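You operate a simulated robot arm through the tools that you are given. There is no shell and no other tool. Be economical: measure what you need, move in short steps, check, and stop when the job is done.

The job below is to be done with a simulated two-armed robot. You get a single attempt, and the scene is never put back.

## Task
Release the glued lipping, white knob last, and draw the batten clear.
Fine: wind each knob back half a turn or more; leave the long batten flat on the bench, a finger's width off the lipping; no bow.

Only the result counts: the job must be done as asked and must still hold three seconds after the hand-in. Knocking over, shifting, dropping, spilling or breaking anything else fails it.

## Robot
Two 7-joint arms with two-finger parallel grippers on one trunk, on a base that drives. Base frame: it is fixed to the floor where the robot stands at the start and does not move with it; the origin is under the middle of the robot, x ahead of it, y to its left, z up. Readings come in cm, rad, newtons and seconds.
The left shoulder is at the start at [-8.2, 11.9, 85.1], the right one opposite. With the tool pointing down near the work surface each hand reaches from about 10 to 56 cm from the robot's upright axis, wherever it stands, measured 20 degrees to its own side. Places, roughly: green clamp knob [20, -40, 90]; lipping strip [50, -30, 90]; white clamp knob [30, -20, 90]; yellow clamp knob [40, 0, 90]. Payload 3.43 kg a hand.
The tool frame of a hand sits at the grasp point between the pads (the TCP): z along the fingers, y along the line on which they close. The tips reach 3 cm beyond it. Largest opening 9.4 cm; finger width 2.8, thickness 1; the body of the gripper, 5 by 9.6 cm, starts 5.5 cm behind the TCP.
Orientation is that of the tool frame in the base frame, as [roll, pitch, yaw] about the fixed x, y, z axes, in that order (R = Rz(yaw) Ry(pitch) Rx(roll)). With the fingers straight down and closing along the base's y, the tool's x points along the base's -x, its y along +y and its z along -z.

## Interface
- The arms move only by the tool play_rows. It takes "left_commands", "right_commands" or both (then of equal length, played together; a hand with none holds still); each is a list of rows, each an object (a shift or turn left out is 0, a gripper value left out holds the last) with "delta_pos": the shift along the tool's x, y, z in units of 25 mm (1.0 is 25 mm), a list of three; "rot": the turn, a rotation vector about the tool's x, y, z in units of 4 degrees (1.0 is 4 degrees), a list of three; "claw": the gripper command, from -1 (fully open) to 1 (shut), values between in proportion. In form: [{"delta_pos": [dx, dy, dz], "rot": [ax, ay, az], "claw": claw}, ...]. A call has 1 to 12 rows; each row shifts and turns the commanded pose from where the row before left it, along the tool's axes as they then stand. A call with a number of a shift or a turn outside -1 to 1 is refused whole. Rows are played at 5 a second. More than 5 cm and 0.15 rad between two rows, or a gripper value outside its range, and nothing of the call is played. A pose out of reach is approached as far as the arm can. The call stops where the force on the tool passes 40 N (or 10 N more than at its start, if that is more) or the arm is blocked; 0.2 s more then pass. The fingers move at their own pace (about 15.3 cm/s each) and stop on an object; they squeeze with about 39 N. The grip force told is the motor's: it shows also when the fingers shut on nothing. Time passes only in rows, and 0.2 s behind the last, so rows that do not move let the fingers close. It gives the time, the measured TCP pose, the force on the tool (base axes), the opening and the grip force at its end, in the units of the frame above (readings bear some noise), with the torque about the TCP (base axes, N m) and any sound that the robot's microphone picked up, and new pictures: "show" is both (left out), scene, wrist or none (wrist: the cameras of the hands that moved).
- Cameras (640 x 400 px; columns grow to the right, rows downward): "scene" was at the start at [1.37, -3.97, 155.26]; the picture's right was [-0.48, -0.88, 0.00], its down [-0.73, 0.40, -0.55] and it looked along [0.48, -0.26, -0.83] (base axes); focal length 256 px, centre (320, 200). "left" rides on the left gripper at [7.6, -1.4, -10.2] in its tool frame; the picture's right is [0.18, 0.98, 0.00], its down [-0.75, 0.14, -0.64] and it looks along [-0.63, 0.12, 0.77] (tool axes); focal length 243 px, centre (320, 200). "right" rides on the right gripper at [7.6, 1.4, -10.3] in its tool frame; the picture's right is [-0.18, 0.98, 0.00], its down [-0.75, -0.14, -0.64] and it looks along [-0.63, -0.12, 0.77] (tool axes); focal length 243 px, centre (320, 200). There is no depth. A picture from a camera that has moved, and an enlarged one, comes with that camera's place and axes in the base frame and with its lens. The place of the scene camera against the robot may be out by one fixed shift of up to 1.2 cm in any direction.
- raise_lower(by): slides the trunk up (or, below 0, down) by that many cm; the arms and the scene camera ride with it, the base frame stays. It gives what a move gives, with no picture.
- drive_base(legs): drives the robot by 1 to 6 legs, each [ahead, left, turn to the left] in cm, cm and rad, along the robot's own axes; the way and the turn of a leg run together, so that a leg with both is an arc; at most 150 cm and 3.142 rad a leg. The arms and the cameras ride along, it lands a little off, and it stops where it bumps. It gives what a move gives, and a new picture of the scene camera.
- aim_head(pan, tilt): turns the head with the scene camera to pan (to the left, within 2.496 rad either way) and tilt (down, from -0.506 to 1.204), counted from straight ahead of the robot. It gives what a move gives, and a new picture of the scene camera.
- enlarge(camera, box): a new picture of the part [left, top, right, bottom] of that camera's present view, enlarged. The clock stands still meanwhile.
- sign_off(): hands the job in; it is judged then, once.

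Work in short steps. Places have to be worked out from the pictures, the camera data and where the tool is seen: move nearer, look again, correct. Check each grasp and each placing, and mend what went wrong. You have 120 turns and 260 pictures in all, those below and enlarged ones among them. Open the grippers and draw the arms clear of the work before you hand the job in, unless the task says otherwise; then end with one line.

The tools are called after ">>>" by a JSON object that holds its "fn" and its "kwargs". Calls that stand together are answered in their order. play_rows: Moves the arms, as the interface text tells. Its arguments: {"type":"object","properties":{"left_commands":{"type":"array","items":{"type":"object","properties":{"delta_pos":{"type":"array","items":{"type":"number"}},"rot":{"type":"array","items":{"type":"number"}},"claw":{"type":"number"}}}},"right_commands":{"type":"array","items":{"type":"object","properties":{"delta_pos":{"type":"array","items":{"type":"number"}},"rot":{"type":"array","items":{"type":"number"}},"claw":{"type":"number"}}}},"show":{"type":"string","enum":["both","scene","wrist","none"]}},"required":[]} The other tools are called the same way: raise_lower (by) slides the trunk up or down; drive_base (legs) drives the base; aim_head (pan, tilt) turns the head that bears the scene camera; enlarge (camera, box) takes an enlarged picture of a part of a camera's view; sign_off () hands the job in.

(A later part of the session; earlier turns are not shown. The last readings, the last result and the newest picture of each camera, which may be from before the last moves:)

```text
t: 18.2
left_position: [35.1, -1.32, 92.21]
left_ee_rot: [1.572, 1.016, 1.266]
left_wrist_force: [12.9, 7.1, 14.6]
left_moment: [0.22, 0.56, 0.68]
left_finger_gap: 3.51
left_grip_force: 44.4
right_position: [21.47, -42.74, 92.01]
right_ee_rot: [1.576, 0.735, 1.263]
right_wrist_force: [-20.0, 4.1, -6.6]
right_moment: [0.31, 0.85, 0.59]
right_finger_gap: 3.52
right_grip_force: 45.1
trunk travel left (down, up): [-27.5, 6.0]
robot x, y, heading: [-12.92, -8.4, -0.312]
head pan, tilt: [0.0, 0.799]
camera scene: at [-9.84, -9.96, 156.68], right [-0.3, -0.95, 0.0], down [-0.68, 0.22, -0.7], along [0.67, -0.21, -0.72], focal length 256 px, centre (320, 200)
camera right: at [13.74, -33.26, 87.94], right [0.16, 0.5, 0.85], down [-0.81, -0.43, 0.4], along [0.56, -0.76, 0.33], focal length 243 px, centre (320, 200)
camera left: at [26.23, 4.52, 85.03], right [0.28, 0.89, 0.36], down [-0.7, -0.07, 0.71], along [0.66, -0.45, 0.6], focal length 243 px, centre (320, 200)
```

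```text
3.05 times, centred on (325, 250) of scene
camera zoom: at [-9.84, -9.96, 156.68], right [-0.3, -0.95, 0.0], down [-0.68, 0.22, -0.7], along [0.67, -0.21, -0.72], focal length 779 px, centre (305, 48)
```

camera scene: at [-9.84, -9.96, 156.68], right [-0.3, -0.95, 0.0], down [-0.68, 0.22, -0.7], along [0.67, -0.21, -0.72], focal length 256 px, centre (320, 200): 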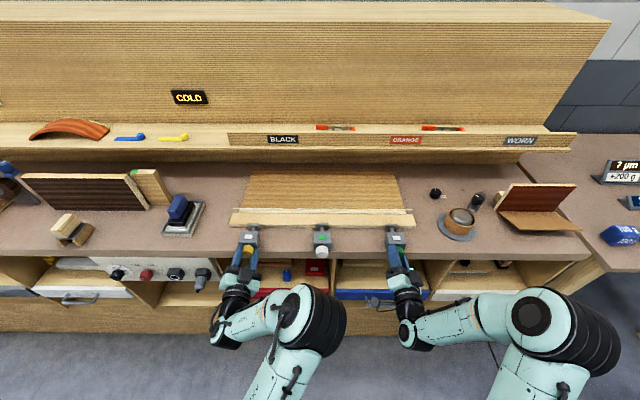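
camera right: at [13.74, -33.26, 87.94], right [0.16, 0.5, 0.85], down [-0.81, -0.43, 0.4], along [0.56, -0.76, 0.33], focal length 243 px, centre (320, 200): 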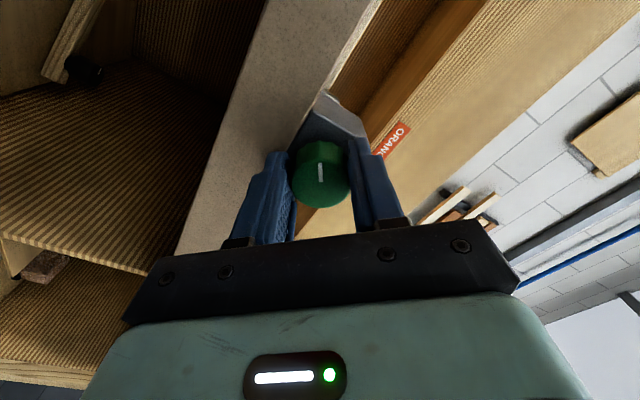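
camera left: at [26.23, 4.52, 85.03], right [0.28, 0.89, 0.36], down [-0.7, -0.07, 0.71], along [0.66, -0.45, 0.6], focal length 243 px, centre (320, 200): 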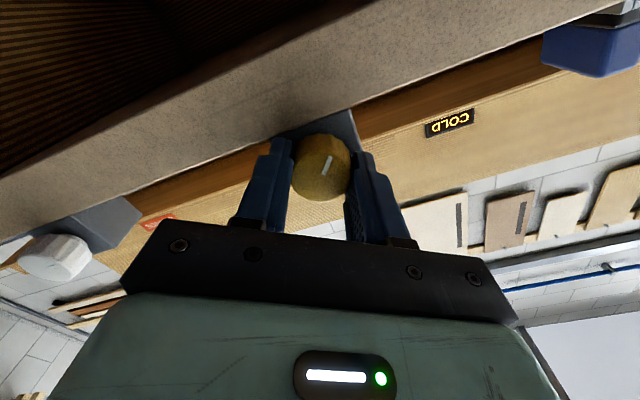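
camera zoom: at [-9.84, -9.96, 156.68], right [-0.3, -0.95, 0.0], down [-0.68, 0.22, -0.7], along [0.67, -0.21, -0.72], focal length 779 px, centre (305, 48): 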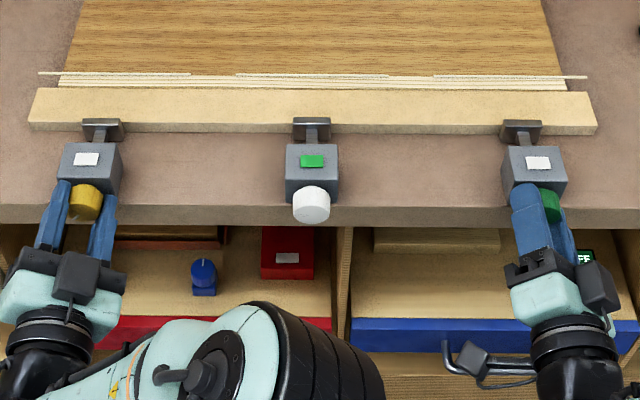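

Both lights are white now. I continue the turn with tiny relief nudges to ease the side loads.

>>> {"fn": "play_rows", "kwargs": {"left_commands": [{"rot": [0, 0, -1], "delta_pos": [-0.03, 0, 0.02]}, {"rot": [0, 0, -1], "delta_pos": [-0.03, 0, 0.02]}, {"rot": [0, 0, -1]}, {"rot": [0, 0, -1]}, {"rot": [0, 0, -1]}, {"rot": [0, 0, -1]}, {"rot": [0, 0, -1]}, {"rot": [0, 0, -1]}, {"rot": [0, 0, -1]}, {"rot": [0, 0, -1]}], "right_commands": [{"rot": [0, 0, -1], "delta_pos": [0, 0, -0.04]}, {"rot": [0, 0, -1], "delta_pos": [0, 0, -0.04]}, {"rot": [0, 0, -1]}, {"rot": [0, 0, -1]}, {"rot": [0, 0, -1]}, {"rot": [0, 0, -1]}, {"rot": [0, 0, -1]}, {"rot": [0, 0, -1]}, {"rot": [0, 0, -1]}, {"rot": [0, 0, -1]}]}}

>>> {"fn": "enlarge", "kwargs": {"camera": "scene", "box": [220, 190, 430, 310]}}

```text
t: 20.4
left_position: [35.23, -1.12, 92.37]
left_ee_rot: [-1.612, 1.428, -1.911]
left_wrist_force: [-17.0, 27.4, 7.8]
left_moment: [0.23, 0.59, 0.72]
left_finger_gap: 3.51
left_grip_force: 44.6
right_position: [21.33, -42.94, 91.92]
right_ee_rot: [1.598, 1.431, 1.284]
right_wrist_force: [6.2, -19.7, -19.4]
right_moment: [0.42, 1.1, -0.1]
right_finger_gap: 3.54
right_grip_force: 44.8
trunk travel left (down, up): [-27.5, 6.0]
robot x, y, heading: [-12.94, -8.38, -0.311]
head pan, tilt: [0.0, 0.799]
camera scene: at [-9.77, -10.08, 156.68], right [-0.3, -0.95, 0.0], down [-0.68, 0.22, -0.7], along [0.66, -0.21, -0.72], focal length 256 px, centre (320, 200)
camera right: at [12.32, -37.32, 84.62], right [0.29, 0.9, 0.32], down [-0.68, -0.03, 0.73], along [0.67, -0.43, 0.61], focal length 243 px, centre (320, 200)
camera left: at [24.66, -0.5, 85.0], right [0.28, 0.91, -0.32], down [-0.54, 0.42, 0.73], along [0.8, -0.03, 0.6], focal length 243 px, centre (320, 200)
```

scene: 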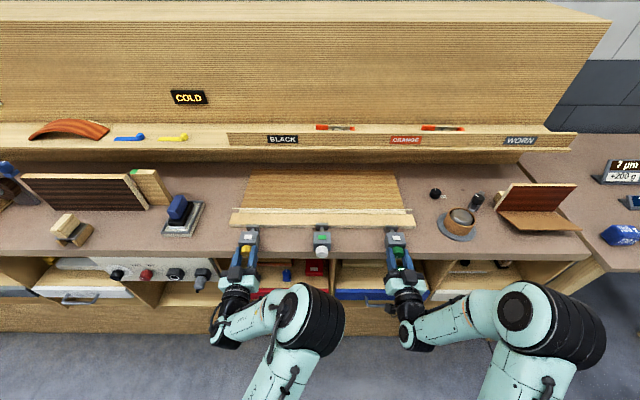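
right: 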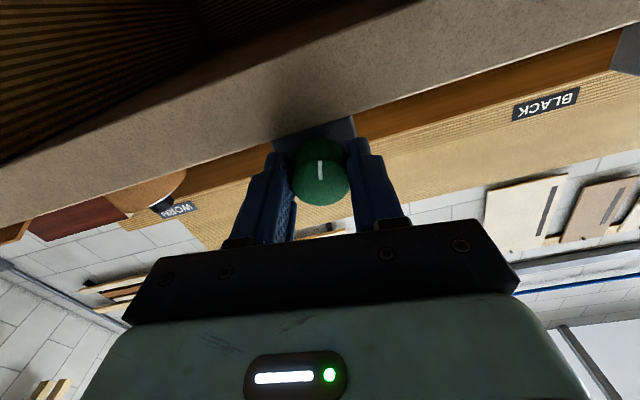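
left: 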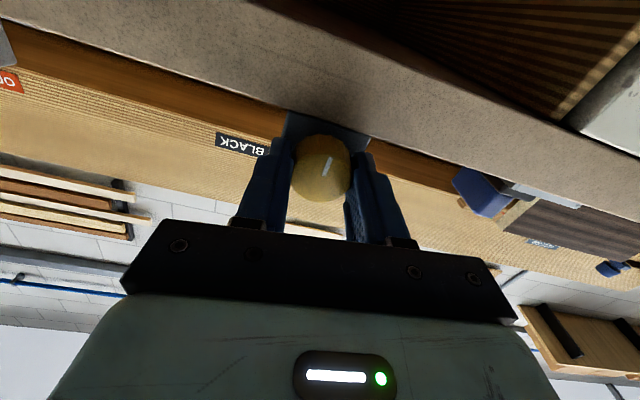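

```text
3.05 times, centred on (325, 250) of scene
camera zoom: at [-9.77, -10.08, 156.68], right [-0.3, -0.95, 0.0], down [-0.68, 0.22, -0.7], along [0.66, -0.21, -0.72], focal length 779 px, centre (305, 48)
```

zoom: 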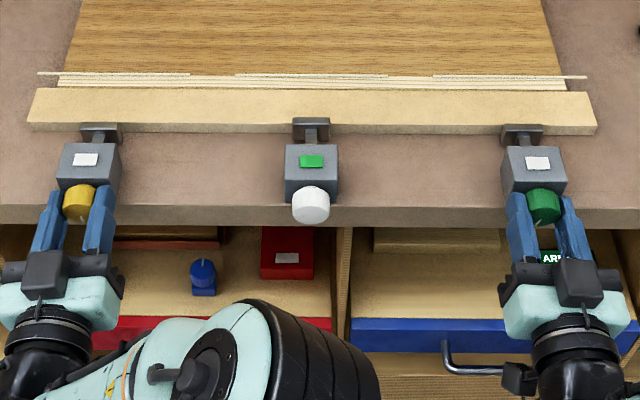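

The yellow and green pads are backing off the batten. I ease the hands in the directions the forces push and keep turning.

>>> {"fn": "play_rows", "kwargs": {"left_commands": [{"delta_pos": [-0.03, 0.07, -0.08]}, {"rot": [0, 0, -1]}, {"rot": [0, 0, -1]}, {"rot": [0, 0, -1]}, {"rot": [0, 0, -1]}, {"rot": [0, 0, -1]}, {"rot": [0, 0, -1]}], "right_commands": [{"delta_pos": [0.06, -0.06, 0.03]}, {"rot": [0, 0, -1]}, {"rot": [0, 0, -1]}, {"rot": [0, 0, -1]}, {"rot": [0, 0, -1]}, {"rot": [0, 0, -1]}, {"rot": [0, 0, -1]}], "show": "none"}}

```text
t: 21.7
left_position: [35.18, -1.13, 92.37]
left_ee_rot: [-1.588, 1.132, -1.893]
left_wrist_force: [-1.4, 1.8, 0.3]
left_moment: [-0.11, -0.26, 0.08]
left_finger_gap: 3.55
left_grip_force: 45.0
right_position: [21.32, -42.98, 91.94]
right_ee_rot: [-1.568, 1.412, -1.88]
right_wrist_force: [-3.1, 1.8, 0.9]
right_moment: [-0.02, -0.12, -0.37]
right_finger_gap: 3.53
right_grip_force: 44.9
trunk travel left (down, up): [-27.5, 6.0]
robot x, y, heading: [-12.56, -8.48, -0.311]
head pan, tilt: [0.0, 0.799]
stopped in row 6 (right hand): the force on the tool passed its limit at 41 N (the readings are from after the stop); the commanded pose is now the measured one
```

A stop relieved the forces, so I continue.

>>> {"fn": "play_rows", "kwargs": {"left_commands": [{"rot": [0, 0, -1]}, {"rot": [0, 0, -1]}, {"rot": [0, 0, -1]}, {"rot": [0, 0, -1]}, {"rot": [0, 0, -1]}, {"rot": [0, 0, -1]}, {"rot": [0, 0, -1]}, {"rot": [0, 0, -1]}], "right_commands": [{"rot": [0, 0, -1]}, {"rot": [0, 0, -1]}, {"rot": [0, 0, -1]}, {"rot": [0, 0, -1]}, {"rot": [0, 0, -1]}, {"rot": [0, 0, -1]}, {"rot": [0, 0, -1]}, {"rot": [0, 0, -1]}]}}

>>> {"fn": "enlarge", "kwargs": {"camera": "scene", "box": [220, 190, 430, 310]}}

```text
t: 23.5
left_position: [35.19, -1.12, 92.32]
left_ee_rot: [-1.582, 0.571, -1.881]
left_wrist_force: [20.3, 5.8, -12.8]
left_moment: [0.15, 0.4, -0.25]
left_finger_gap: 3.51
left_grip_force: 44.9
right_position: [21.19, -42.98, 91.95]
right_ee_rot: [-1.567, 0.851, -1.887]
right_wrist_force: [-26.0, -2.5, 11.2]
right_moment: [-0.3, -1.05, 0.43]
right_finger_gap: 3.49
right_grip_force: 44.9
trunk travel left (down, up): [-27.5, 6.0]
robot x, y, heading: [-12.59, -8.35, -0.309]
head pan, tilt: [0.0, 0.799]
camera scene: at [-9.74, -9.94, 156.68], right [-0.3, -0.95, 0.0], down [-0.68, 0.22, -0.7], along [0.66, -0.21, -0.72], focal length 256 px, centre (320, 200)
camera right: at [10.33, -43.56, 85.28], right [0.27, 0.82, -0.51], down [-0.49, 0.57, 0.66], along [0.83, 0.07, 0.55], focal length 243 px, centre (320, 200)
camera left: at [23.26, -4.85, 89.41], right [0.11, 0.36, -0.93], down [-0.4, 0.87, 0.29], along [0.91, 0.34, 0.23], focal length 243 px, centre (320, 200)
```

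scene: 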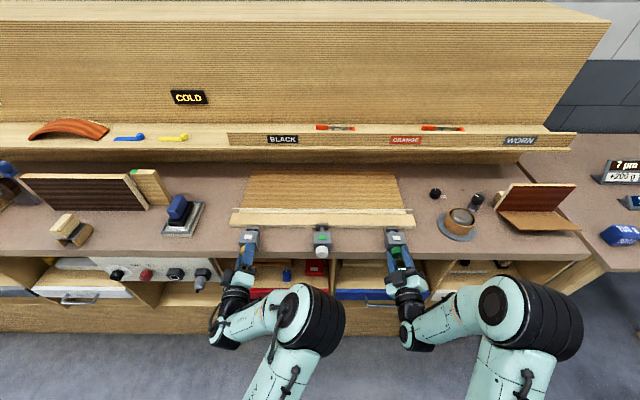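
right: 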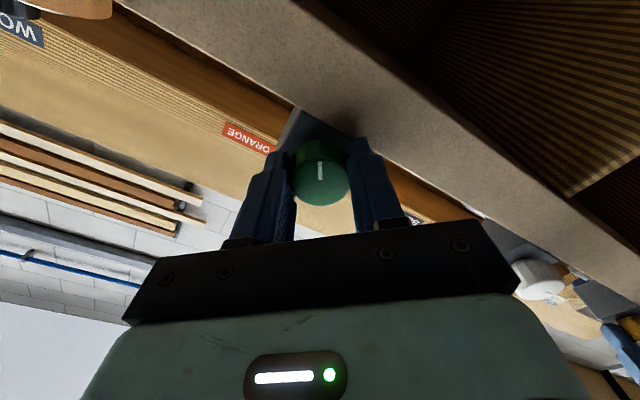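
left: 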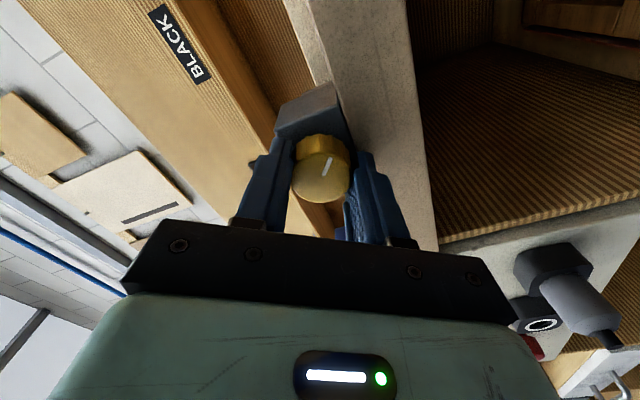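

```text
3.05 times, centred on (325, 250) of scene
camera zoom: at [-9.74, -9.94, 156.68], right [-0.3, -0.95, 0.0], down [-0.68, 0.22, -0.7], along [0.66, -0.21, -0.72], focal length 779 px, centre (305, 48)
```

zoom: 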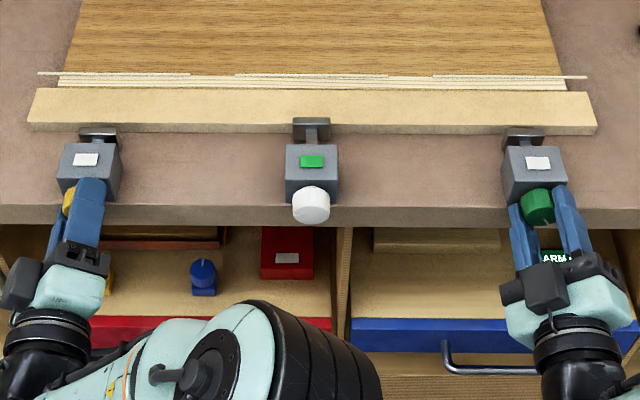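

Pads are clearly retracting. Yellow has turned about 137° and green about 121°. I relieve the loads and continue toward the negative roll end.

>>> {"fn": "play_rows", "kwargs": {"left_commands": [{"delta_pos": [0.02, 0.03, 0.06]}, {"rot": [0, 0, -1]}, {"rot": [0, 0, -1]}, {"rot": [0, 0, -1]}, {"rot": [0, 0, -1]}, {"rot": [0, 0, -1]}, {"rot": [0, 0, -1]}, {"rot": [0, 0, -1]}, {"rot": [0, 0, -1]}], "right_commands": [{"delta_pos": [-0.03, -0.03, -0.09]}, {"rot": [0, 0, -1]}, {"rot": [0, 0, -1]}, {"rot": [0, 0, -1]}, {"rot": [0, 0, -1]}, {"rot": [0, 0, -1]}, {"rot": [0, 0, -1]}, {"rot": [0, 0, -1]}, {"rot": [0, 0, -1]}], "show": "none"}}

```text
t: 25.5
left_position: [35.16, -1.17, 92.27]
left_ee_rot: [-1.58, 0.015, -1.872]
left_wrist_force: [-24.6, 22.7, 4.1]
left_moment: [0.0, -0.04, -0.39]
left_finger_gap: 3.5
left_grip_force: 45.1
right_position: [20.93, -43.07, 92.11]
right_ee_rot: [-1.567, 0.292, -1.888]
right_wrist_force: [15.9, -20.7, 2.2]
right_moment: [-0.03, -0.17, 0.11]
right_finger_gap: 3.51
right_grip_force: 45.4
trunk travel left (down, up): [-27.5, 6.0]
robot x, y, heading: [-12.78, -8.1, -0.307]
head pan, tilt: [0.0, 0.799]
```

Yellow is at about 169° and green about 153°. I open, back straight off 4 cm and look.

>>> {"fn": "play_rows", "kwargs": {"left_commands": [{"claw": -0.2}, {}, {"delta_pos": [0, 0, -0.8]}, {"delta_pos": [0, 0, -0.8]}], "right_commands": [{"claw": -0.2}, {}, {"delta_pos": [0, 0, -0.8]}, {"delta_pos": [0, 0, -0.8]}]}}

>>> {"fn": "enlarge", "kwargs": {"camera": "scene", "box": [220, 190, 430, 310]}}

>>> {"fn": "enlarge", "kwargs": {"camera": "right", "box": [220, 60, 420, 220]}}

>>> {"fn": "enlarge", "kwargs": {"camera": "left", "box": [220, 60, 420, 220]}}

```text
t: 26.5
left_position: [31.55, -0.27, 92.27]
left_ee_rot: [-1.579, 0.014, -1.878]
left_wrist_force: [-0.5, 0.2, -0.7]
left_moment: [0.0, -0.02, 0.02]
left_finger_gap: 5.62
left_grip_force: 0.1
right_position: [17.28, -41.62, 92.07]
right_ee_rot: [-1.57, 0.293, -1.887]
right_wrist_force: [-0.1, 0.2, 0.2]
right_moment: [-0.05, 0.05, -0.02]
right_finger_gap: 5.67
right_grip_force: 0.0
trunk travel left (down, up): [-27.5, 6.0]
robot x, y, heading: [-12.69, -8.24, -0.308]
head pan, tilt: [0.0, 0.799]
camera scene: at [-9.72, -10.07, 156.68], right [-0.3, -0.95, 0.0], down [-0.68, 0.22, -0.7], along [0.66, -0.21, -0.72], focal length 256 px, centre (320, 200)
camera right: at [5.46, -45.01, 88.37], right [0.14, 0.44, -0.89], down [-0.4, 0.85, 0.35], along [0.91, 0.3, 0.3], focal length 243 px, centre (320, 200)
camera left: at [19.44, -4.36, 93.57], right [-0.06, -0.16, -0.99], down [-0.38, 0.91, -0.13], along [0.92, 0.37, -0.12], focal length 243 px, centre (320, 200)
```

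scene: 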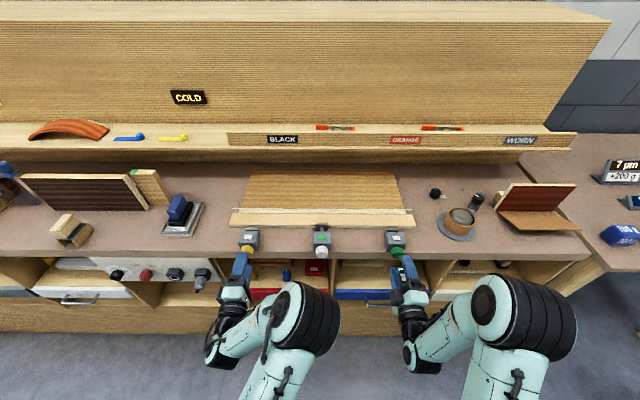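
right: 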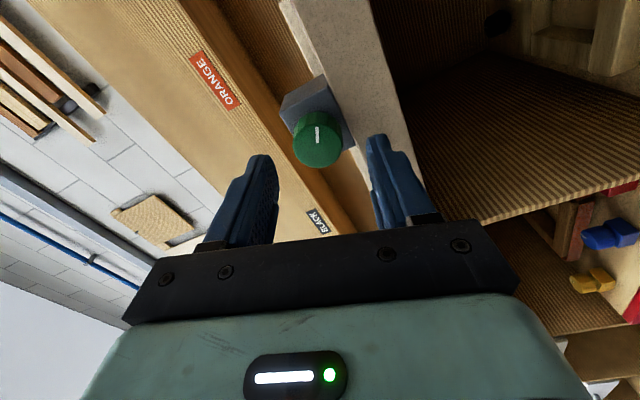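
left: 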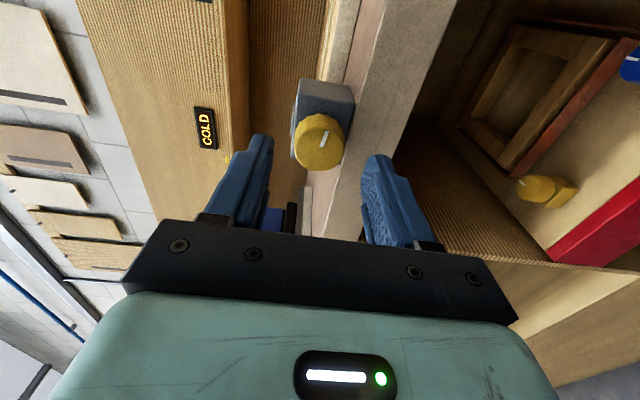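

```text
3.05 times, centred on (325, 250) of scene
camera zoom: at [-9.72, -10.07, 156.68], right [-0.3, -0.95, 0.0], down [-0.68, 0.22, -0.7], along [0.66, -0.21, -0.72], focal length 779 px, centre (305, 48)
```

zoom: 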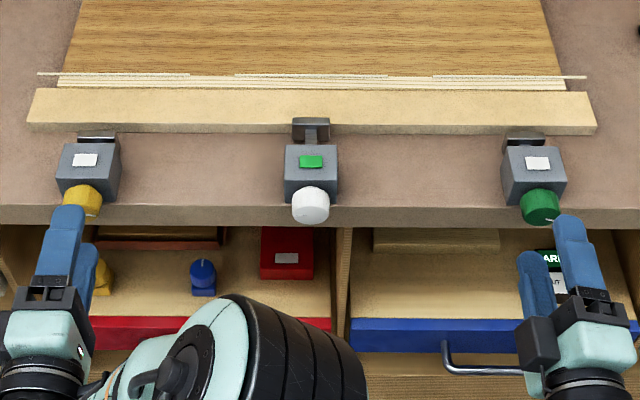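

```text
2.50 times, centred on (320, 140) of right
camera zoom: at [5.46, -45.01, 88.37], right [0.14, 0.44, -0.89], down [-0.4, 0.85, 0.35], along [0.91, 0.3, 0.3], focal length 606 px, centre (320, 350)
```

zoom: 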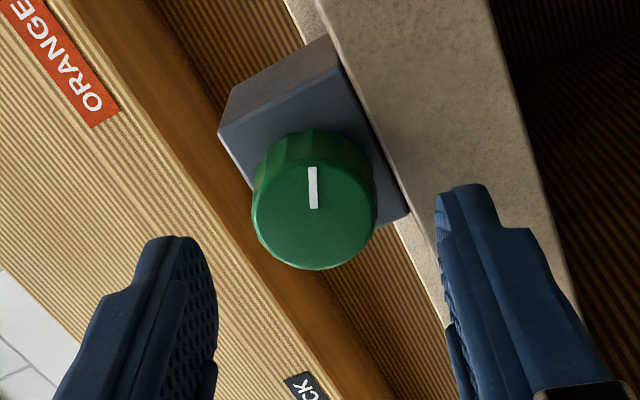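

```text
2.50 times, centred on (320, 140) of left
camera zoom: at [19.44, -4.36, 93.57], right [-0.06, -0.16, -0.99], down [-0.38, 0.91, -0.13], along [0.92, 0.37, -0.12], focal length 606 px, centre (320, 350)
```

zoom: 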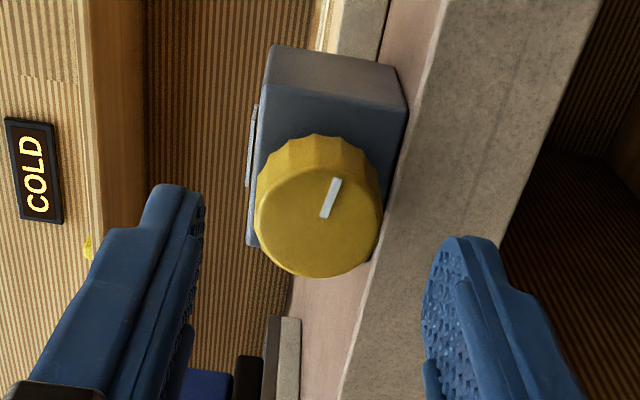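

Marks agree and the pads have drawn back about 1 cm. I roll both hands back clockwise, clear of the knobs, for a second stroke.

>>> {"fn": "play_rows", "kwargs": {"left_commands": [{"rot": [0, 0, 1]}, {"rot": [0, 0, 1]}, {"rot": [0, 0, 1]}, {"rot": [0, 0, 1]}, {"rot": [0, 0, 1]}, {"rot": [0, 0, 1]}, {"rot": [0, 0, 1]}, {"rot": [0, 0, 1]}, {"rot": [0, 0, 1]}, {"rot": [0, 0, 1]}, {"rot": [0, 0, 1]}, {"rot": [0, 0, 1]}], "right_commands": [{"rot": [0, 0, 1]}, {"rot": [0, 0, 1]}, {"rot": [0, 0, 1]}, {"rot": [0, 0, 1]}, {"rot": [0, 0, 1]}, {"rot": [0, 0, 1]}, {"rot": [0, 0, 1]}, {"rot": [0, 0, 1]}, {"rot": [0, 0, 1]}, {"rot": [0, 0, 1]}, {"rot": [0, 0, 1]}, {"rot": [0, 0, 1]}], "show": "none"}}

>>> {"fn": "play_rows", "kwargs": {"left_commands": [{"rot": [0, 0, 1]}, {"rot": [0, 0, 1]}, {"rot": [0, 0, 1]}, {"rot": [0, 0, 1]}, {"rot": [0, 0, 1]}, {"rot": [0, 0, 1]}, {"rot": [0, 0, 1]}, {"rot": [0, 0, 1]}, {"rot": [0, 0, 1]}, {"rot": [0, 0, 1]}, {"rot": [0, 0, 1]}, {"rot": [0, 0, 1]}], "right_commands": [{"rot": [0, 0, 1]}, {"rot": [0, 0, 1]}, {"rot": [0, 0, 1]}, {"rot": [0, 0, 1]}, {"rot": [0, 0, 1]}, {"rot": [0, 0, 1]}, {"rot": [0, 0, 1]}, {"rot": [0, 0, 1]}, {"rot": [0, 0, 1]}, {"rot": [0, 0, 1]}, {"rot": [0, 0, 1]}, {"rot": [0, 0, 1]}], "show": "none"}}

>>> {"fn": "play_rows", "kwargs": {"left_commands": [{"rot": [0, 0, 1]}, {"rot": [0, 0, 1]}, {"rot": [0, 0, 1]}, {"rot": [0, 0, 1]}, {"rot": [0, 0, 1]}, {"rot": [0, 0, 1]}, {"rot": [0, 0, 1]}, {"rot": [0, 0, 1]}, {"rot": [0, 0, 1]}], "right_commands": [{"rot": [0, 0, 1]}, {"rot": [0, 0, 1]}, {"rot": [0, 0, 1]}, {"rot": [0, 0, 1]}, {"rot": [0, 0, 1]}, {"rot": [0, 0, 1]}, {"rot": [0, 0, 1]}, {"rot": [0, 0, 1]}, {"rot": [0, 0, 1]}], "show": "wrist"}}

```text
t: 29.1
left_position: [31.47, -0.11, 92.22]
left_ee_rot: [-1.582, 0.853, -1.884]
left_wrist_force: [0.5, -0.2, 0.3]
left_moment: [0.04, 0.03, 0.0]
left_finger_gap: 5.62
left_grip_force: 0.1
right_position: [17.2, -41.76, 92.08]
right_ee_rot: [-1.57, 1.133, -1.888]
right_wrist_force: [0.6, 0.3, -0.1]
right_moment: [0.0, 0.02, 0.03]
right_finger_gap: 5.64
right_grip_force: 0.0
trunk travel left (down, up): [-27.5, 6.0]
robot x, y, heading: [-12.78, -8.48, -0.308]
head pan, tilt: [0.0, 0.799]
```

```text
t: 31.7
left_position: [31.53, -0.07, 92.34]
left_ee_rot: [1.632, 1.449, 1.325]
left_wrist_force: [-0.3, -1.0, -0.7]
left_moment: [0.02, 0.03, 0.0]
left_finger_gap: 5.65
left_grip_force: 0.0
right_position: [17.2, -41.81, 92.03]
right_ee_rot: [1.572, 1.171, 1.256]
right_wrist_force: [0.1, -0.5, 0.1]
right_moment: [-0.01, -0.02, -0.01]
right_finger_gap: 5.65
right_grip_force: 0.0
trunk travel left (down, up): [-27.5, 6.0]
robot x, y, heading: [-12.86, -8.51, -0.306]
head pan, tilt: [0.0, 0.799]
```

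```text
t: 33.7
left_position: [31.38, -0.1, 92.28]
left_ee_rot: [1.582, 0.822, 1.271]
left_wrist_force: [-0.6, -0.5, 0.3]
left_moment: [-0.01, 0.0, -0.01]
left_finger_gap: 5.65
left_grip_force: 0.1
right_position: [17.37, -41.68, 92.04]
right_ee_rot: [1.57, 0.542, 1.254]
right_wrist_force: [0.6, 0.1, -0.3]
right_moment: [0.0, -0.01, -0.03]
right_finger_gap: 5.62
right_grip_force: 0.0
trunk travel left (down, up): [-27.5, 6.0]
robot x, y, heading: [-12.87, -8.13, -0.303]
head pan, tilt: [0.0, 0.799]
camera right: at [9.88, -31.58, 89.26], right [0.11, 0.33, 0.94], down [-0.83, -0.48, 0.27], along [0.54, -0.81, 0.22], focal length 243 px, centre (320, 200)
camera left: at [22.98, 7.01, 85.71], right [0.26, 0.8, 0.53], down [-0.73, -0.2, 0.65], along [0.63, -0.56, 0.54], focal length 243 px, centre (320, 200)
```

right: 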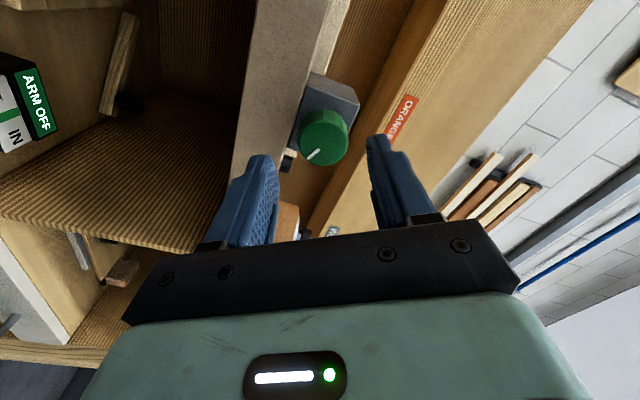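
left: 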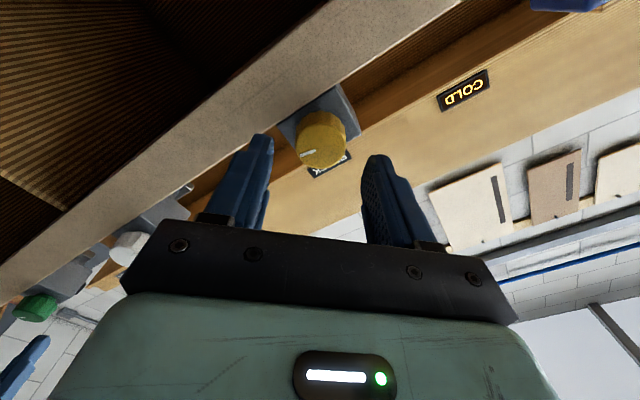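

Roll is back at +43° and +59°. I re-advance and grip again.

>>> {"fn": "play_rows", "kwargs": {"left_commands": [{"delta_pos": [0.01, 0.07, 0.5]}, {"delta_pos": [0, 0, 0.6]}, {"delta_pos": [0, 0, 0.42]}, {"claw": 1}, {}, {}], "right_commands": [{"delta_pos": [0, 0, 0.6]}, {"delta_pos": [0, 0, 0.6]}, {"delta_pos": [0, 0, 0.48]}, {"claw": 1}, {}, {}], "show": "wrist"}}

```text
t: 35.1
left_position: [35.22, -1.1, 92.06]
left_ee_rot: [1.583, 0.824, 1.272]
left_wrist_force: [0.5, -9.1, -5.7]
left_moment: [0.15, 0.4, 0.0]
left_finger_gap: 3.54
left_grip_force: 44.7
right_position: [21.28, -42.93, 92.17]
right_ee_rot: [1.564, 0.541, 1.256]
right_wrist_force: [0.1, 6.5, 12.7]
right_moment: [-0.08, -0.27, 0.28]
right_finger_gap: 3.56
right_grip_force: 44.8
trunk travel left (down, up): [-27.5, 6.0]
robot x, y, heading: [-12.86, -8.63, -0.311]
head pan, tilt: [0.0, 0.799]
camera right: at [13.87, -32.85, 89.4], right [0.1, 0.33, 0.94], down [-0.83, -0.49, 0.27], along [0.54, -0.81, 0.23], focal length 243 px, centre (320, 200)
camera left: at [26.67, 5.94, 85.67], right [0.26, 0.8, 0.53], down [-0.73, -0.19, 0.65], along [0.63, -0.56, 0.54], focal length 243 px, centre (320, 200)
```

right: 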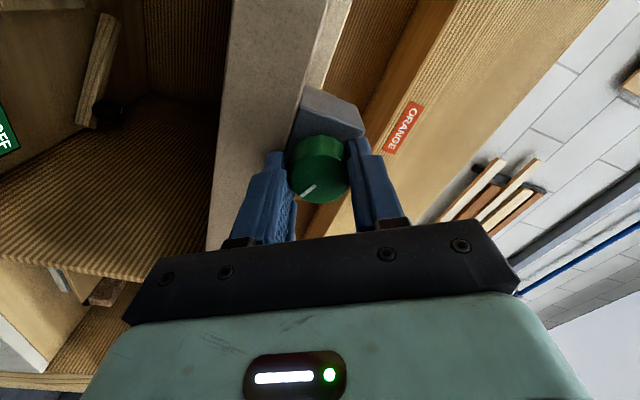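
left: 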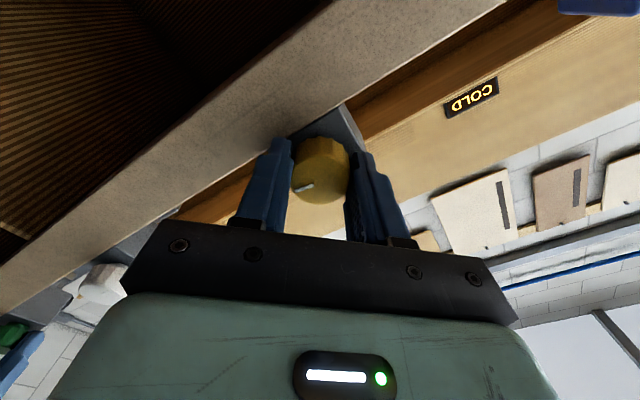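

Gripped again. Second counter-clockwise stroke.

>>> {"fn": "play_rows", "kwargs": {"left_commands": [{"rot": [0, 0, -1]}, {"rot": [0, 0, -1]}, {"rot": [0, 0, -1]}, {"rot": [0, 0, -1]}, {"rot": [0, 0, -1]}, {"rot": [0, 0, -1]}, {"rot": [0, 0, -1]}, {"rot": [0, 0, -1]}], "right_commands": [{"rot": [0, 0, -1], "delta_pos": [0, 0.03, 0]}, {"rot": [0, 0, -1]}, {"rot": [0, 0, -1]}, {"rot": [0, 0, -1]}, {"rot": [0, 0, -1]}, {"rot": [0, 0, -1]}, {"rot": [0, 0, -1]}, {"rot": [0, 0, -1]}], "show": "none"}}

>>> {"fn": "enlarge", "kwargs": {"camera": "scene", "box": [220, 190, 430, 310]}}

```text
t: 36.9
left_position: [35.25, -1.16, 92.21]
left_ee_rot: [1.633, 1.384, 1.322]
left_wrist_force: [3.0, -13.4, -15.9]
left_moment: [0.29, 0.8, -0.38]
left_finger_gap: 3.54
left_grip_force: 45.0
right_position: [21.26, -42.93, 92.21]
right_ee_rot: [1.561, 1.102, 1.247]
right_wrist_force: [-4.1, 7.2, 24.1]
right_moment: [0.05, 0.17, 0.58]
right_finger_gap: 3.53
right_grip_force: 45.6
trunk travel left (down, up): [-27.5, 6.0]
robot x, y, heading: [-12.48, -8.12, -0.309]
head pan, tilt: [0.0, 0.799]
```

```text
3.05 times, centred on (325, 250) of scene
camera zoom: at [-9.69, -10.02, 156.68], right [-0.3, -0.95, 0.0], down [-0.68, 0.22, -0.7], along [0.66, -0.21, -0.72], focal length 779 px, centre (305, 48)
```

zoom: 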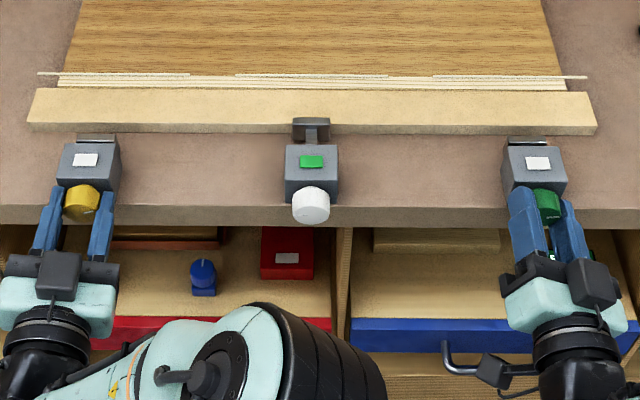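

Pads retract further. I apply relief nudges and carry on.

>>> {"fn": "play_rows", "kwargs": {"left_commands": [{"delta_pos": [0.06, -0.05, 0]}, {"rot": [0, 0, -1]}, {"rot": [0, 0, -1]}, {"rot": [0, 0, -1]}, {"rot": [0, 0, -1]}, {"rot": [0, 0, -1]}, {"rot": [0, 0, -1]}, {"rot": [0, 0, -1]}, {"rot": [0, 0, -1]}], "right_commands": [{"delta_pos": [-0.07, 0.04, 0]}, {"rot": [0, 0, -1]}, {"rot": [0, 0, -1]}, {"rot": [0, 0, -1]}, {"rot": [0, 0, -1]}, {"rot": [0, 0, -1]}, {"rot": [0, 0, -1]}, {"rot": [0, 0, -1]}, {"rot": [0, 0, -1]}], "show": "none"}}

>>> {"fn": "enlarge", "kwargs": {"camera": "scene", "box": [220, 190, 430, 310]}}

```text
t: 38.9
left_position: [35.14, -1.38, 92.2]
left_ee_rot: [-1.591, 1.198, -1.897]
left_wrist_force: [-26.8, -8.6, 2.8]
left_moment: [0.04, 0.12, -0.78]
left_finger_gap: 3.52
left_grip_force: 45.0
right_position: [21.29, -42.87, 92.11]
right_ee_rot: [-1.596, 1.48, -1.91]
right_wrist_force: [27.5, 6.6, -3.8]
right_moment: [0.3, 0.87, 0.07]
right_finger_gap: 3.54
right_grip_force: 45.0
trunk travel left (down, up): [-27.5, 6.0]
robot x, y, heading: [-12.96, -8.25, -0.312]
head pan, tilt: [0.0, 0.799]
```

```text
3.05 times, centred on (325, 250) of scene
camera zoom: at [-9.68, -10.13, 156.67], right [-0.3, -0.95, 0.0], down [-0.68, 0.22, -0.7], along [0.66, -0.21, -0.72], focal length 779 px, centre (305, 48)
```

zoom: 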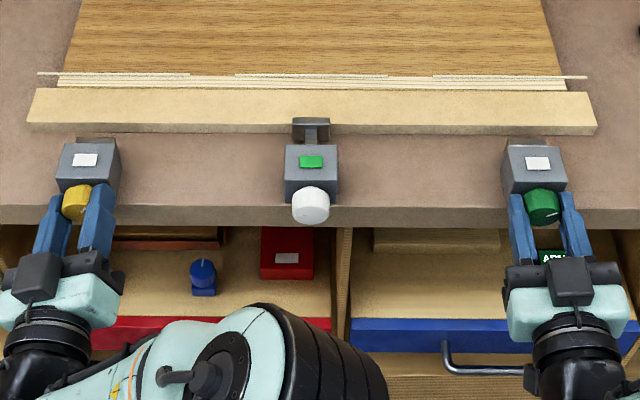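

About 233° and 217° so far. A few more degrees, watching the torque.

>>> {"fn": "play_rows", "kwargs": {"left_commands": [{"delta_pos": [0, 0, -0.1]}, {"rot": [0, 0, -1]}, {"rot": [0, 0, -1]}, {"rot": [0, 0, -1]}, {"rot": [0, 0, -1]}, {"rot": [0, 0, -1]}], "right_commands": [{"delta_pos": [0, 0, 0.1]}, {"rot": [0, 0, -1]}, {"rot": [0, 0, -1]}, {"rot": [0, 0, -1]}, {"rot": [0, 0, -1]}, {"rot": [0, 0, -1]}], "show": "none"}}

>>> {"fn": "enlarge", "kwargs": {"camera": "scene", "box": [220, 190, 430, 310]}}

```text
t: 40.3
left_position: [35.05, -1.17, 92.15]
left_ee_rot: [-1.578, 0.851, -1.886]
left_wrist_force: [25.9, -15.6, -1.9]
left_moment: [0.13, 0.36, -0.46]
left_finger_gap: 3.53
left_grip_force: 44.4
right_position: [21.68, -42.91, 92.32]
right_ee_rot: [-1.57, 1.131, -1.885]
right_wrist_force: [-24.9, 21.7, 7.2]
right_moment: [0.84, -0.37, 0.5]
right_finger_gap: 3.56
right_grip_force: 45.1
trunk travel left (down, up): [-27.5, 6.0]
robot x, y, heading: [-12.74, -8.28, -0.306]
head pan, tilt: [0.0, 0.799]
```

```text
3.05 times, centred on (325, 250) of scene
camera zoom: at [-9.68, -9.95, 156.69], right [-0.3, -0.95, 0.0], down [-0.68, 0.22, -0.7], along [0.66, -0.21, -0.72], focal length 779 px, centre (305, 48)
```

zoom: 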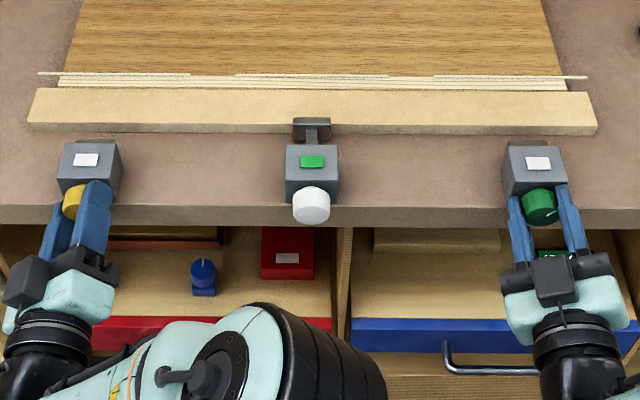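

That is about 253° on yellow and 237° on green, and the pads are back against their blocks. I open, back off, and move the left hand aside.

>>> {"fn": "play_rows", "kwargs": {"left_commands": [{"claw": -0.2}, {}, {"delta_pos": [0, 0, -1]}, {"delta_pos": [0, 0, -1]}, {"delta_pos": [-0.65, 0.75, 0]}, {"delta_pos": [-0.65, 0.75, 0]}, {"delta_pos": [-0.65, 0.75, 0]}, {"delta_pos": [-0.65, 0.75, 0]}, {"delta_pos": [-0.65, 0.75, 0]}, {"delta_pos": [-0.65, 0.75, 0]}], "right_commands": [{"claw": -0.2}, {}, {"delta_pos": [0, 0, -1]}, {"delta_pos": [0, 0, -1]}, {"rot": [0, 0, 1]}, {"rot": [0, 0, 1]}, {"rot": [0, 0, 1]}, {"rot": [0, 0, 1]}, {"rot": [0, 0, 1]}, {"rot": [0, 0, 1]}]}}

>>> {"fn": "enlarge", "kwargs": {"camera": "scene", "box": [220, 190, 430, 310]}}

```text
t: 42.5
left_position: [31.31, 3.73, 94.89]
left_ee_rot: [-1.583, 0.851, -1.884]
left_wrist_force: [0.0, 0.0, 0.6]
left_moment: [0.04, 0.01, -0.01]
left_finger_gap: 5.62
left_grip_force: 0.0
left hand out of reach, approached as far as the arm can: row 5, 6, 7, 8, 9, 10
right_position: [16.86, -41.54, 92.31]
right_ee_rot: [-1.577, 1.551, -1.893]
right_wrist_force: [-0.5, 0.0, -0.6]
right_moment: [-0.01, -0.03, 0.02]
right_finger_gap: 5.65
right_grip_force: 0.0
trunk travel left (down, up): [-27.5, 6.0]
robot x, y, heading: [-12.54, -8.21, -0.31]
head pan, tilt: [0.0, 0.799]
camera scene: at [-9.69, -10.07, 156.68], right [-0.3, -0.95, 0.0], down [-0.68, 0.22, -0.7], along [0.66, -0.21, -0.72], focal length 256 px, centre (320, 200)
camera right: at [7.51, -37.09, 84.58], right [0.31, 0.94, 0.17], down [-0.65, 0.08, 0.76], along [0.7, -0.34, 0.63], focal length 243 px, centre (320, 200)
camera left: at [19.72, 1.03, 90.18], right [0.18, 0.59, -0.79], down [-0.43, 0.77, 0.48], along [0.89, 0.25, 0.39], focal length 243 px, centre (320, 200)
```

scene: 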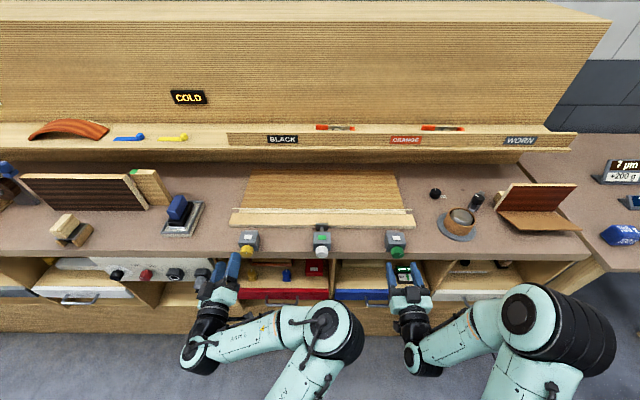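
right: 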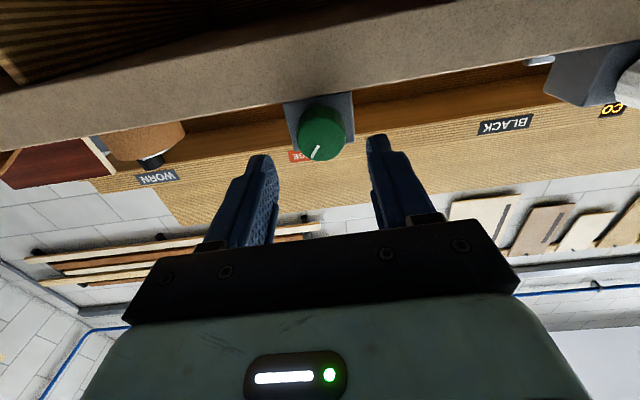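
left: 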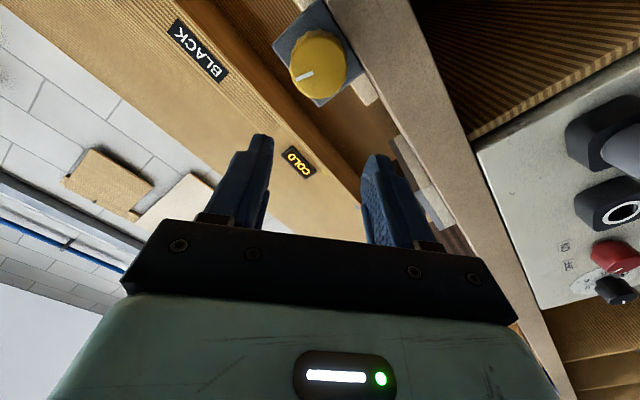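

```text
3.05 times, centred on (325, 250) of scene
camera zoom: at [-9.69, -10.07, 156.68], right [-0.3, -0.95, 0.0], down [-0.68, 0.22, -0.7], along [0.66, -0.21, -0.72], focal length 779 px, centre (305, 48)
```

zoom: 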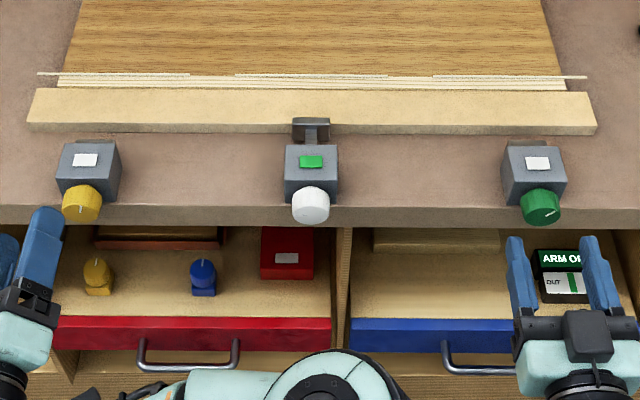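

The left elbow sits in the middle of the workspace, where the right arm must come for white. I retrace the left hand's earlier path to the raised pose, where its elbow was out to the left.

>>> {"fn": "play_rows", "kwargs": {"left_commands": [{"rot": [0, 0, 1]}, {"rot": [0, 0, 1]}, {"rot": [0, 0, 1]}, {"rot": [0, 0, 1]}, {"rot": [0, 0, 1]}, {"rot": [0, 0, 1]}, {"rot": [0, 0, 1]}, {"rot": [0, 0, 1]}, {"rot": [0, 0, 1]}, {"rot": [0, 0, 1]}], "show": "none"}}

>>> {"fn": "play_rows", "kwargs": {"left_commands": [{"delta_pos": [-0.84, 0, -0.1], "rot": [0, 1, 0]}, {"delta_pos": [-0.82, 0, -0.2], "rot": [0, 1, 0]}, {"delta_pos": [-0.8, 0, -0.2], "rot": [0, 1, 0]}, {"delta_pos": [-0.78, 0, -0.34], "rot": [0, 1, 0]}, {"delta_pos": [-0.75, 0, -0.4], "rot": [0, 1, 0]}, {"delta_pos": [-0.72, 0, -0.46], "rot": [0, 1, 0]}, {"delta_pos": [-0.68, 0, -0.52], "rot": [0, 1, 0]}, {"delta_pos": [-0.63, 0, -0.58], "rot": [0, 1, 0]}, {"delta_pos": [-0.58, 0, -0.63], "rot": [0, 1, 0]}, {"delta_pos": [-0.53, 0, -0.68], "rot": [0, 1, 0]}, {"delta_pos": [-0.47, 0, -0.73], "rot": [0, 1, 0]}], "show": "scene"}}

```text
t: 44.7
left_position: [31.32, 3.64, 95.19]
left_ee_rot: [-1.922, 1.55, -2.229]
left_wrist_force: [-0.5, 0.0, 0.0]
left_moment: [-0.01, 0.04, -0.02]
left_finger_gap: 5.65
left_grip_force: 0.0
right_position: [16.8, -41.52, 92.26]
right_ee_rot: [-1.564, 1.553, -1.881]
right_wrist_force: [0.0, 0.7, -0.2]
right_moment: [-0.04, -0.02, 0.0]
right_finger_gap: 5.65
right_grip_force: 0.1
trunk travel left (down, up): [-27.5, 6.0]
robot x, y, heading: [-12.98, -8.2, -0.307]
head pan, tilt: [0.0, 0.799]
```

```text
t: 47.1
left_position: [27.07, 6.3, 117.24]
left_ee_rot: [-3.076, 0.781, 2.896]
left_wrist_force: [-0.3, -0.4, -0.4]
left_moment: [0.02, 0.03, 0.02]
left_finger_gap: 5.67
left_grip_force: 0.0
right_position: [16.78, -41.63, 92.23]
right_ee_rot: [-1.58, 1.55, -1.896]
right_wrist_force: [-0.5, 0.2, -0.2]
right_moment: [0.04, -0.01, 0.01]
right_finger_gap: 5.63
right_grip_force: 0.0
trunk travel left (down, up): [-27.5, 6.0]
robot x, y, heading: [-12.64, -8.01, -0.306]
head pan, tilt: [0.0, 0.799]
camera scene: at [-9.64, -10.08, 156.68], right [-0.3, -0.95, 0.0], down [-0.68, 0.22, -0.7], along [0.66, -0.21, -0.72], focal length 256 px, centre (320, 200)
```

scene: 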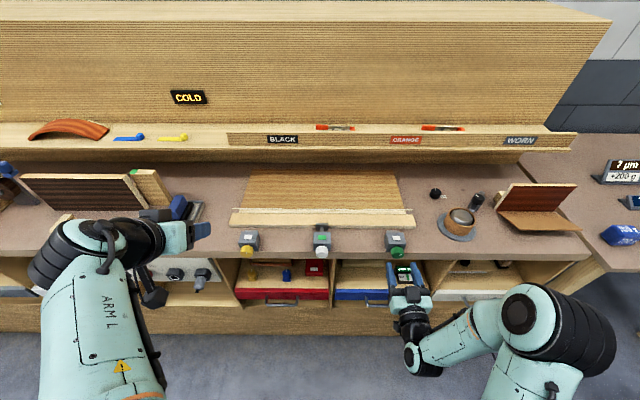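

Left arm is clear. Now I roll the right hand back to +80° and bring it across to the white knob.

>>> {"fn": "play_rows", "kwargs": {"right_commands": [{"rot": [0, 0, 1]}, {"rot": [0, 0, 1]}, {"rot": [0, 0, 1]}, {"rot": [0, 0, 1]}, {"rot": [0, 0, 1]}, {"rot": [0, 0, 1]}, {"rot": [0, 0, 1]}, {"rot": [0, 0, 1]}, {"rot": [0, 0, 1]}, {"rot": [0, 0, 1]}, {"rot": [0, 0, 1]}, {"rot": [0, 0, 1]}], "show": "none"}}

>>> {"fn": "play_rows", "kwargs": {"right_commands": [{"rot": [0, 0, 1]}, {"rot": [0, 0, 1]}, {"rot": [0, 0, 1]}, {"rot": [0, 0, 1]}, {"rot": [0, 0, 1]}, {"rot": [0, 0, 1]}, {"rot": [0, 0, 1]}, {"rot": [0, 0, 1]}], "show": "none"}}

>>> {"fn": "play_rows", "kwargs": {"right_commands": [{"delta_pos": [0.974, 0.172, 0]}, {"delta_pos": [0.974, 0.172, 0]}, {"delta_pos": [0.974, 0.172, 0]}, {"delta_pos": [0.974, 0.172, 0]}, {"delta_pos": [0.974, 0.172, 0]}, {"delta_pos": [0.974, 0.172, 0]}, {"delta_pos": [0.974, 0.172, 0]}, {"delta_pos": [0.974, 0.172, 0]}, {"delta_pos": [0.974, 0.172, 0]}]}}

```text
t: 49.7
left_position: [27.09, 6.23, 117.21]
left_ee_rot: [-3.082, 0.783, 2.892]
left_wrist_force: [0.9, -0.1, -1.0]
left_moment: [-0.01, -0.04, 0.01]
left_finger_gap: 5.64
left_grip_force: 0.1
right_position: [16.76, -41.53, 92.42]
right_ee_rot: [1.571, 0.752, 1.255]
right_wrist_force: [-0.9, 0.0, -0.3]
right_moment: [-0.01, -0.01, -0.01]
right_finger_gap: 5.64
right_grip_force: 0.0
trunk travel left (down, up): [-27.5, 6.0]
robot x, y, heading: [-12.86, -8.33, -0.303]
head pan, tilt: [0.0, 0.799]
```

```text
t: 51.5
left_position: [27.07, 6.16, 117.16]
left_ee_rot: [-3.084, 0.784, 2.892]
left_wrist_force: [0.1, -0.6, 0.3]
left_moment: [0.01, -0.01, 0.01]
left_finger_gap: 5.66
left_grip_force: 0.1
right_position: [16.86, -41.57, 92.28]
right_ee_rot: [1.571, 0.194, 1.255]
right_wrist_force: [-0.4, -0.4, 0.5]
right_moment: [0.0, 0.0, -0.01]
right_finger_gap: 5.63
right_grip_force: 0.2
trunk travel left (down, up): [-27.5, 6.0]
robot x, y, heading: [-12.8, -8.4, -0.316]
head pan, tilt: [0.0, 0.799]
```

```text
t: 53.5
left_position: [27.22, 6.3, 117.22]
left_ee_rot: [-3.082, 0.784, 2.893]
left_wrist_force: [-0.3, -0.1, -0.8]
left_moment: [-0.03, -0.03, 0.03]
left_finger_gap: 5.66
left_grip_force: 0.2
right_position: [23.58, -20.26, 92.1]
right_ee_rot: [1.568, 0.192, 1.254]
right_wrist_force: [-0.3, 0.1, -0.3]
right_moment: [0.01, -0.02, 0.01]
right_finger_gap: 5.65
right_grip_force: 0.1
trunk travel left (down, up): [-27.5, 6.0]
robot x, y, heading: [-12.96, -8.22, -0.31]
head pan, tilt: [0.0, 0.799]
camera scene: at [-9.66, -10.01, 156.68], right [-0.3, -0.95, 0.0], down [-0.68, 0.22, -0.7], along [0.66, -0.21, -0.72], focal length 256 px, centre (320, 200)
camera right: at [16.34, -9.61, 91.94], right [0.0, 0.01, 1.0], down [-0.85, -0.53, 0.01], along [0.53, -0.85, 0.01], focal length 243 px, centre (320, 200)
```

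scene: 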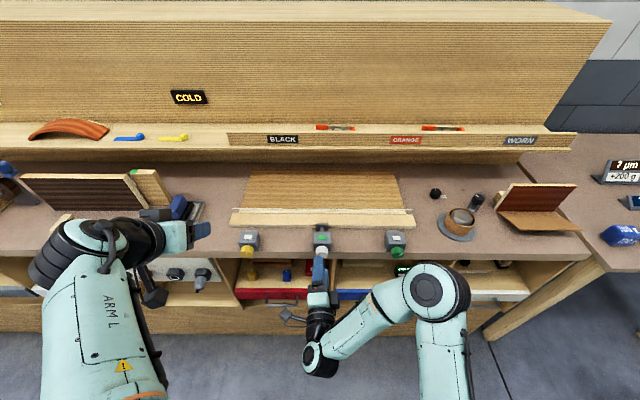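
right: 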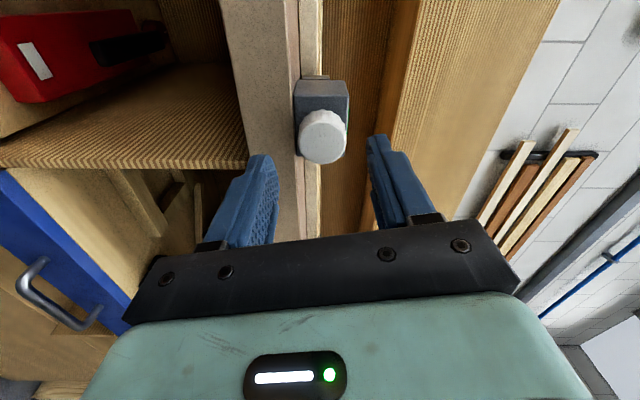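

The right hand is lined up with white. I shift slightly right and advance partway.

>>> {"fn": "play_rows", "kwargs": {"right_commands": [{"delta_pos": [-0.1, 0, 0.6]}, {"delta_pos": [0, 0, 0.6]}], "show": "wrist"}}

```text
t: 54.1
left_position: [27.06, 6.34, 117.23]
left_ee_rot: [-3.085, 0.782, 2.892]
left_wrist_force: [0.4, -0.3, -1.1]
left_moment: [0.0, -0.01, 0.01]
left_finger_gap: 5.64
left_grip_force: 0.1
right_position: [26.42, -21.66, 92.01]
right_ee_rot: [1.571, 0.194, 1.257]
right_wrist_force: [0.2, -0.4, -0.4]
right_moment: [-0.03, 0.0, 0.01]
right_finger_gap: 5.65
right_grip_force: 0.0
trunk travel left (down, up): [-27.5, 6.0]
robot x, y, heading: [-12.79, -8.46, -0.307]
head pan, tilt: [0.0, 0.799]
camera right: at [19.16, -10.94, 91.93], right [0.0, 0.01, 1.0], down [-0.85, -0.53, 0.01], along [0.53, -0.85, 0.01], focal length 243 px, centre (320, 200)
```

right: 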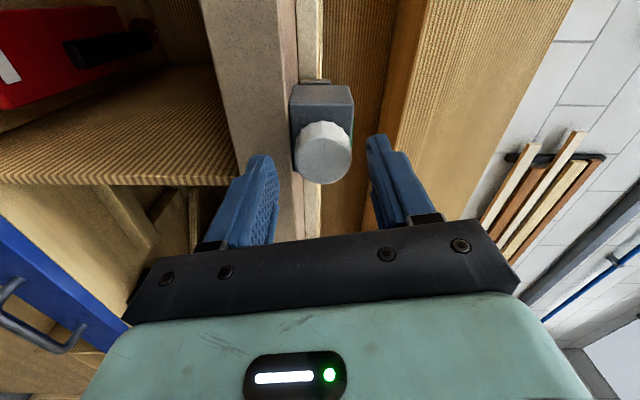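

Aligned except for about 3 mm laterally. I correct that, advance and grip.

>>> {"fn": "play_rows", "kwargs": {"right_commands": [{"delta_pos": [-0.13, 0.02, 0.3]}, {"delta_pos": [0, 0, 0.36]}, {"claw": 1}, {}, {}], "show": "wrist"}}

```text
t: 55.3
left_position: [27.11, 6.29, 117.25]
left_ee_rot: [-3.083, 0.785, 2.893]
left_wrist_force: [0.1, 0.0, 0.1]
left_moment: [-0.01, 0.0, 0.01]
left_finger_gap: 5.64
left_grip_force: 0.1
right_position: [27.93, -22.29, 92.32]
right_ee_rot: [1.568, 0.193, 1.255]
right_wrist_force: [1.4, -1.4, 10.1]
right_moment: [-0.05, -0.23, 0.21]
right_finger_gap: 3.53
right_grip_force: 45.4
trunk travel left (down, up): [-27.5, 6.0]
robot x, y, heading: [-12.63, -8.1, -0.31]
head pan, tilt: [0.0, 0.799]
camera right: at [20.65, -11.7, 92.12], right [0.0, 0.01, 1.0], down [-0.85, -0.53, 0.0], along [0.53, -0.85, 0.01], focal length 243 px, centre (320, 200)
```

right: 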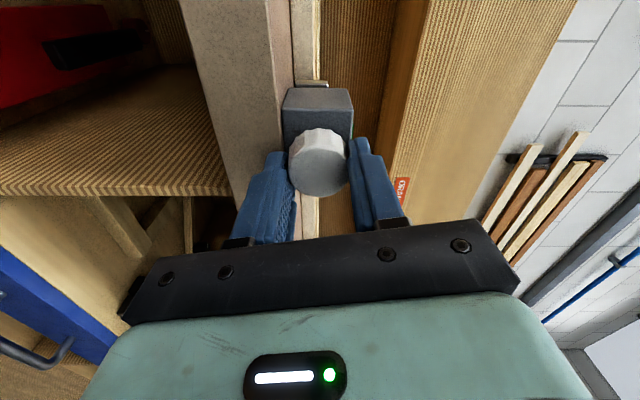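

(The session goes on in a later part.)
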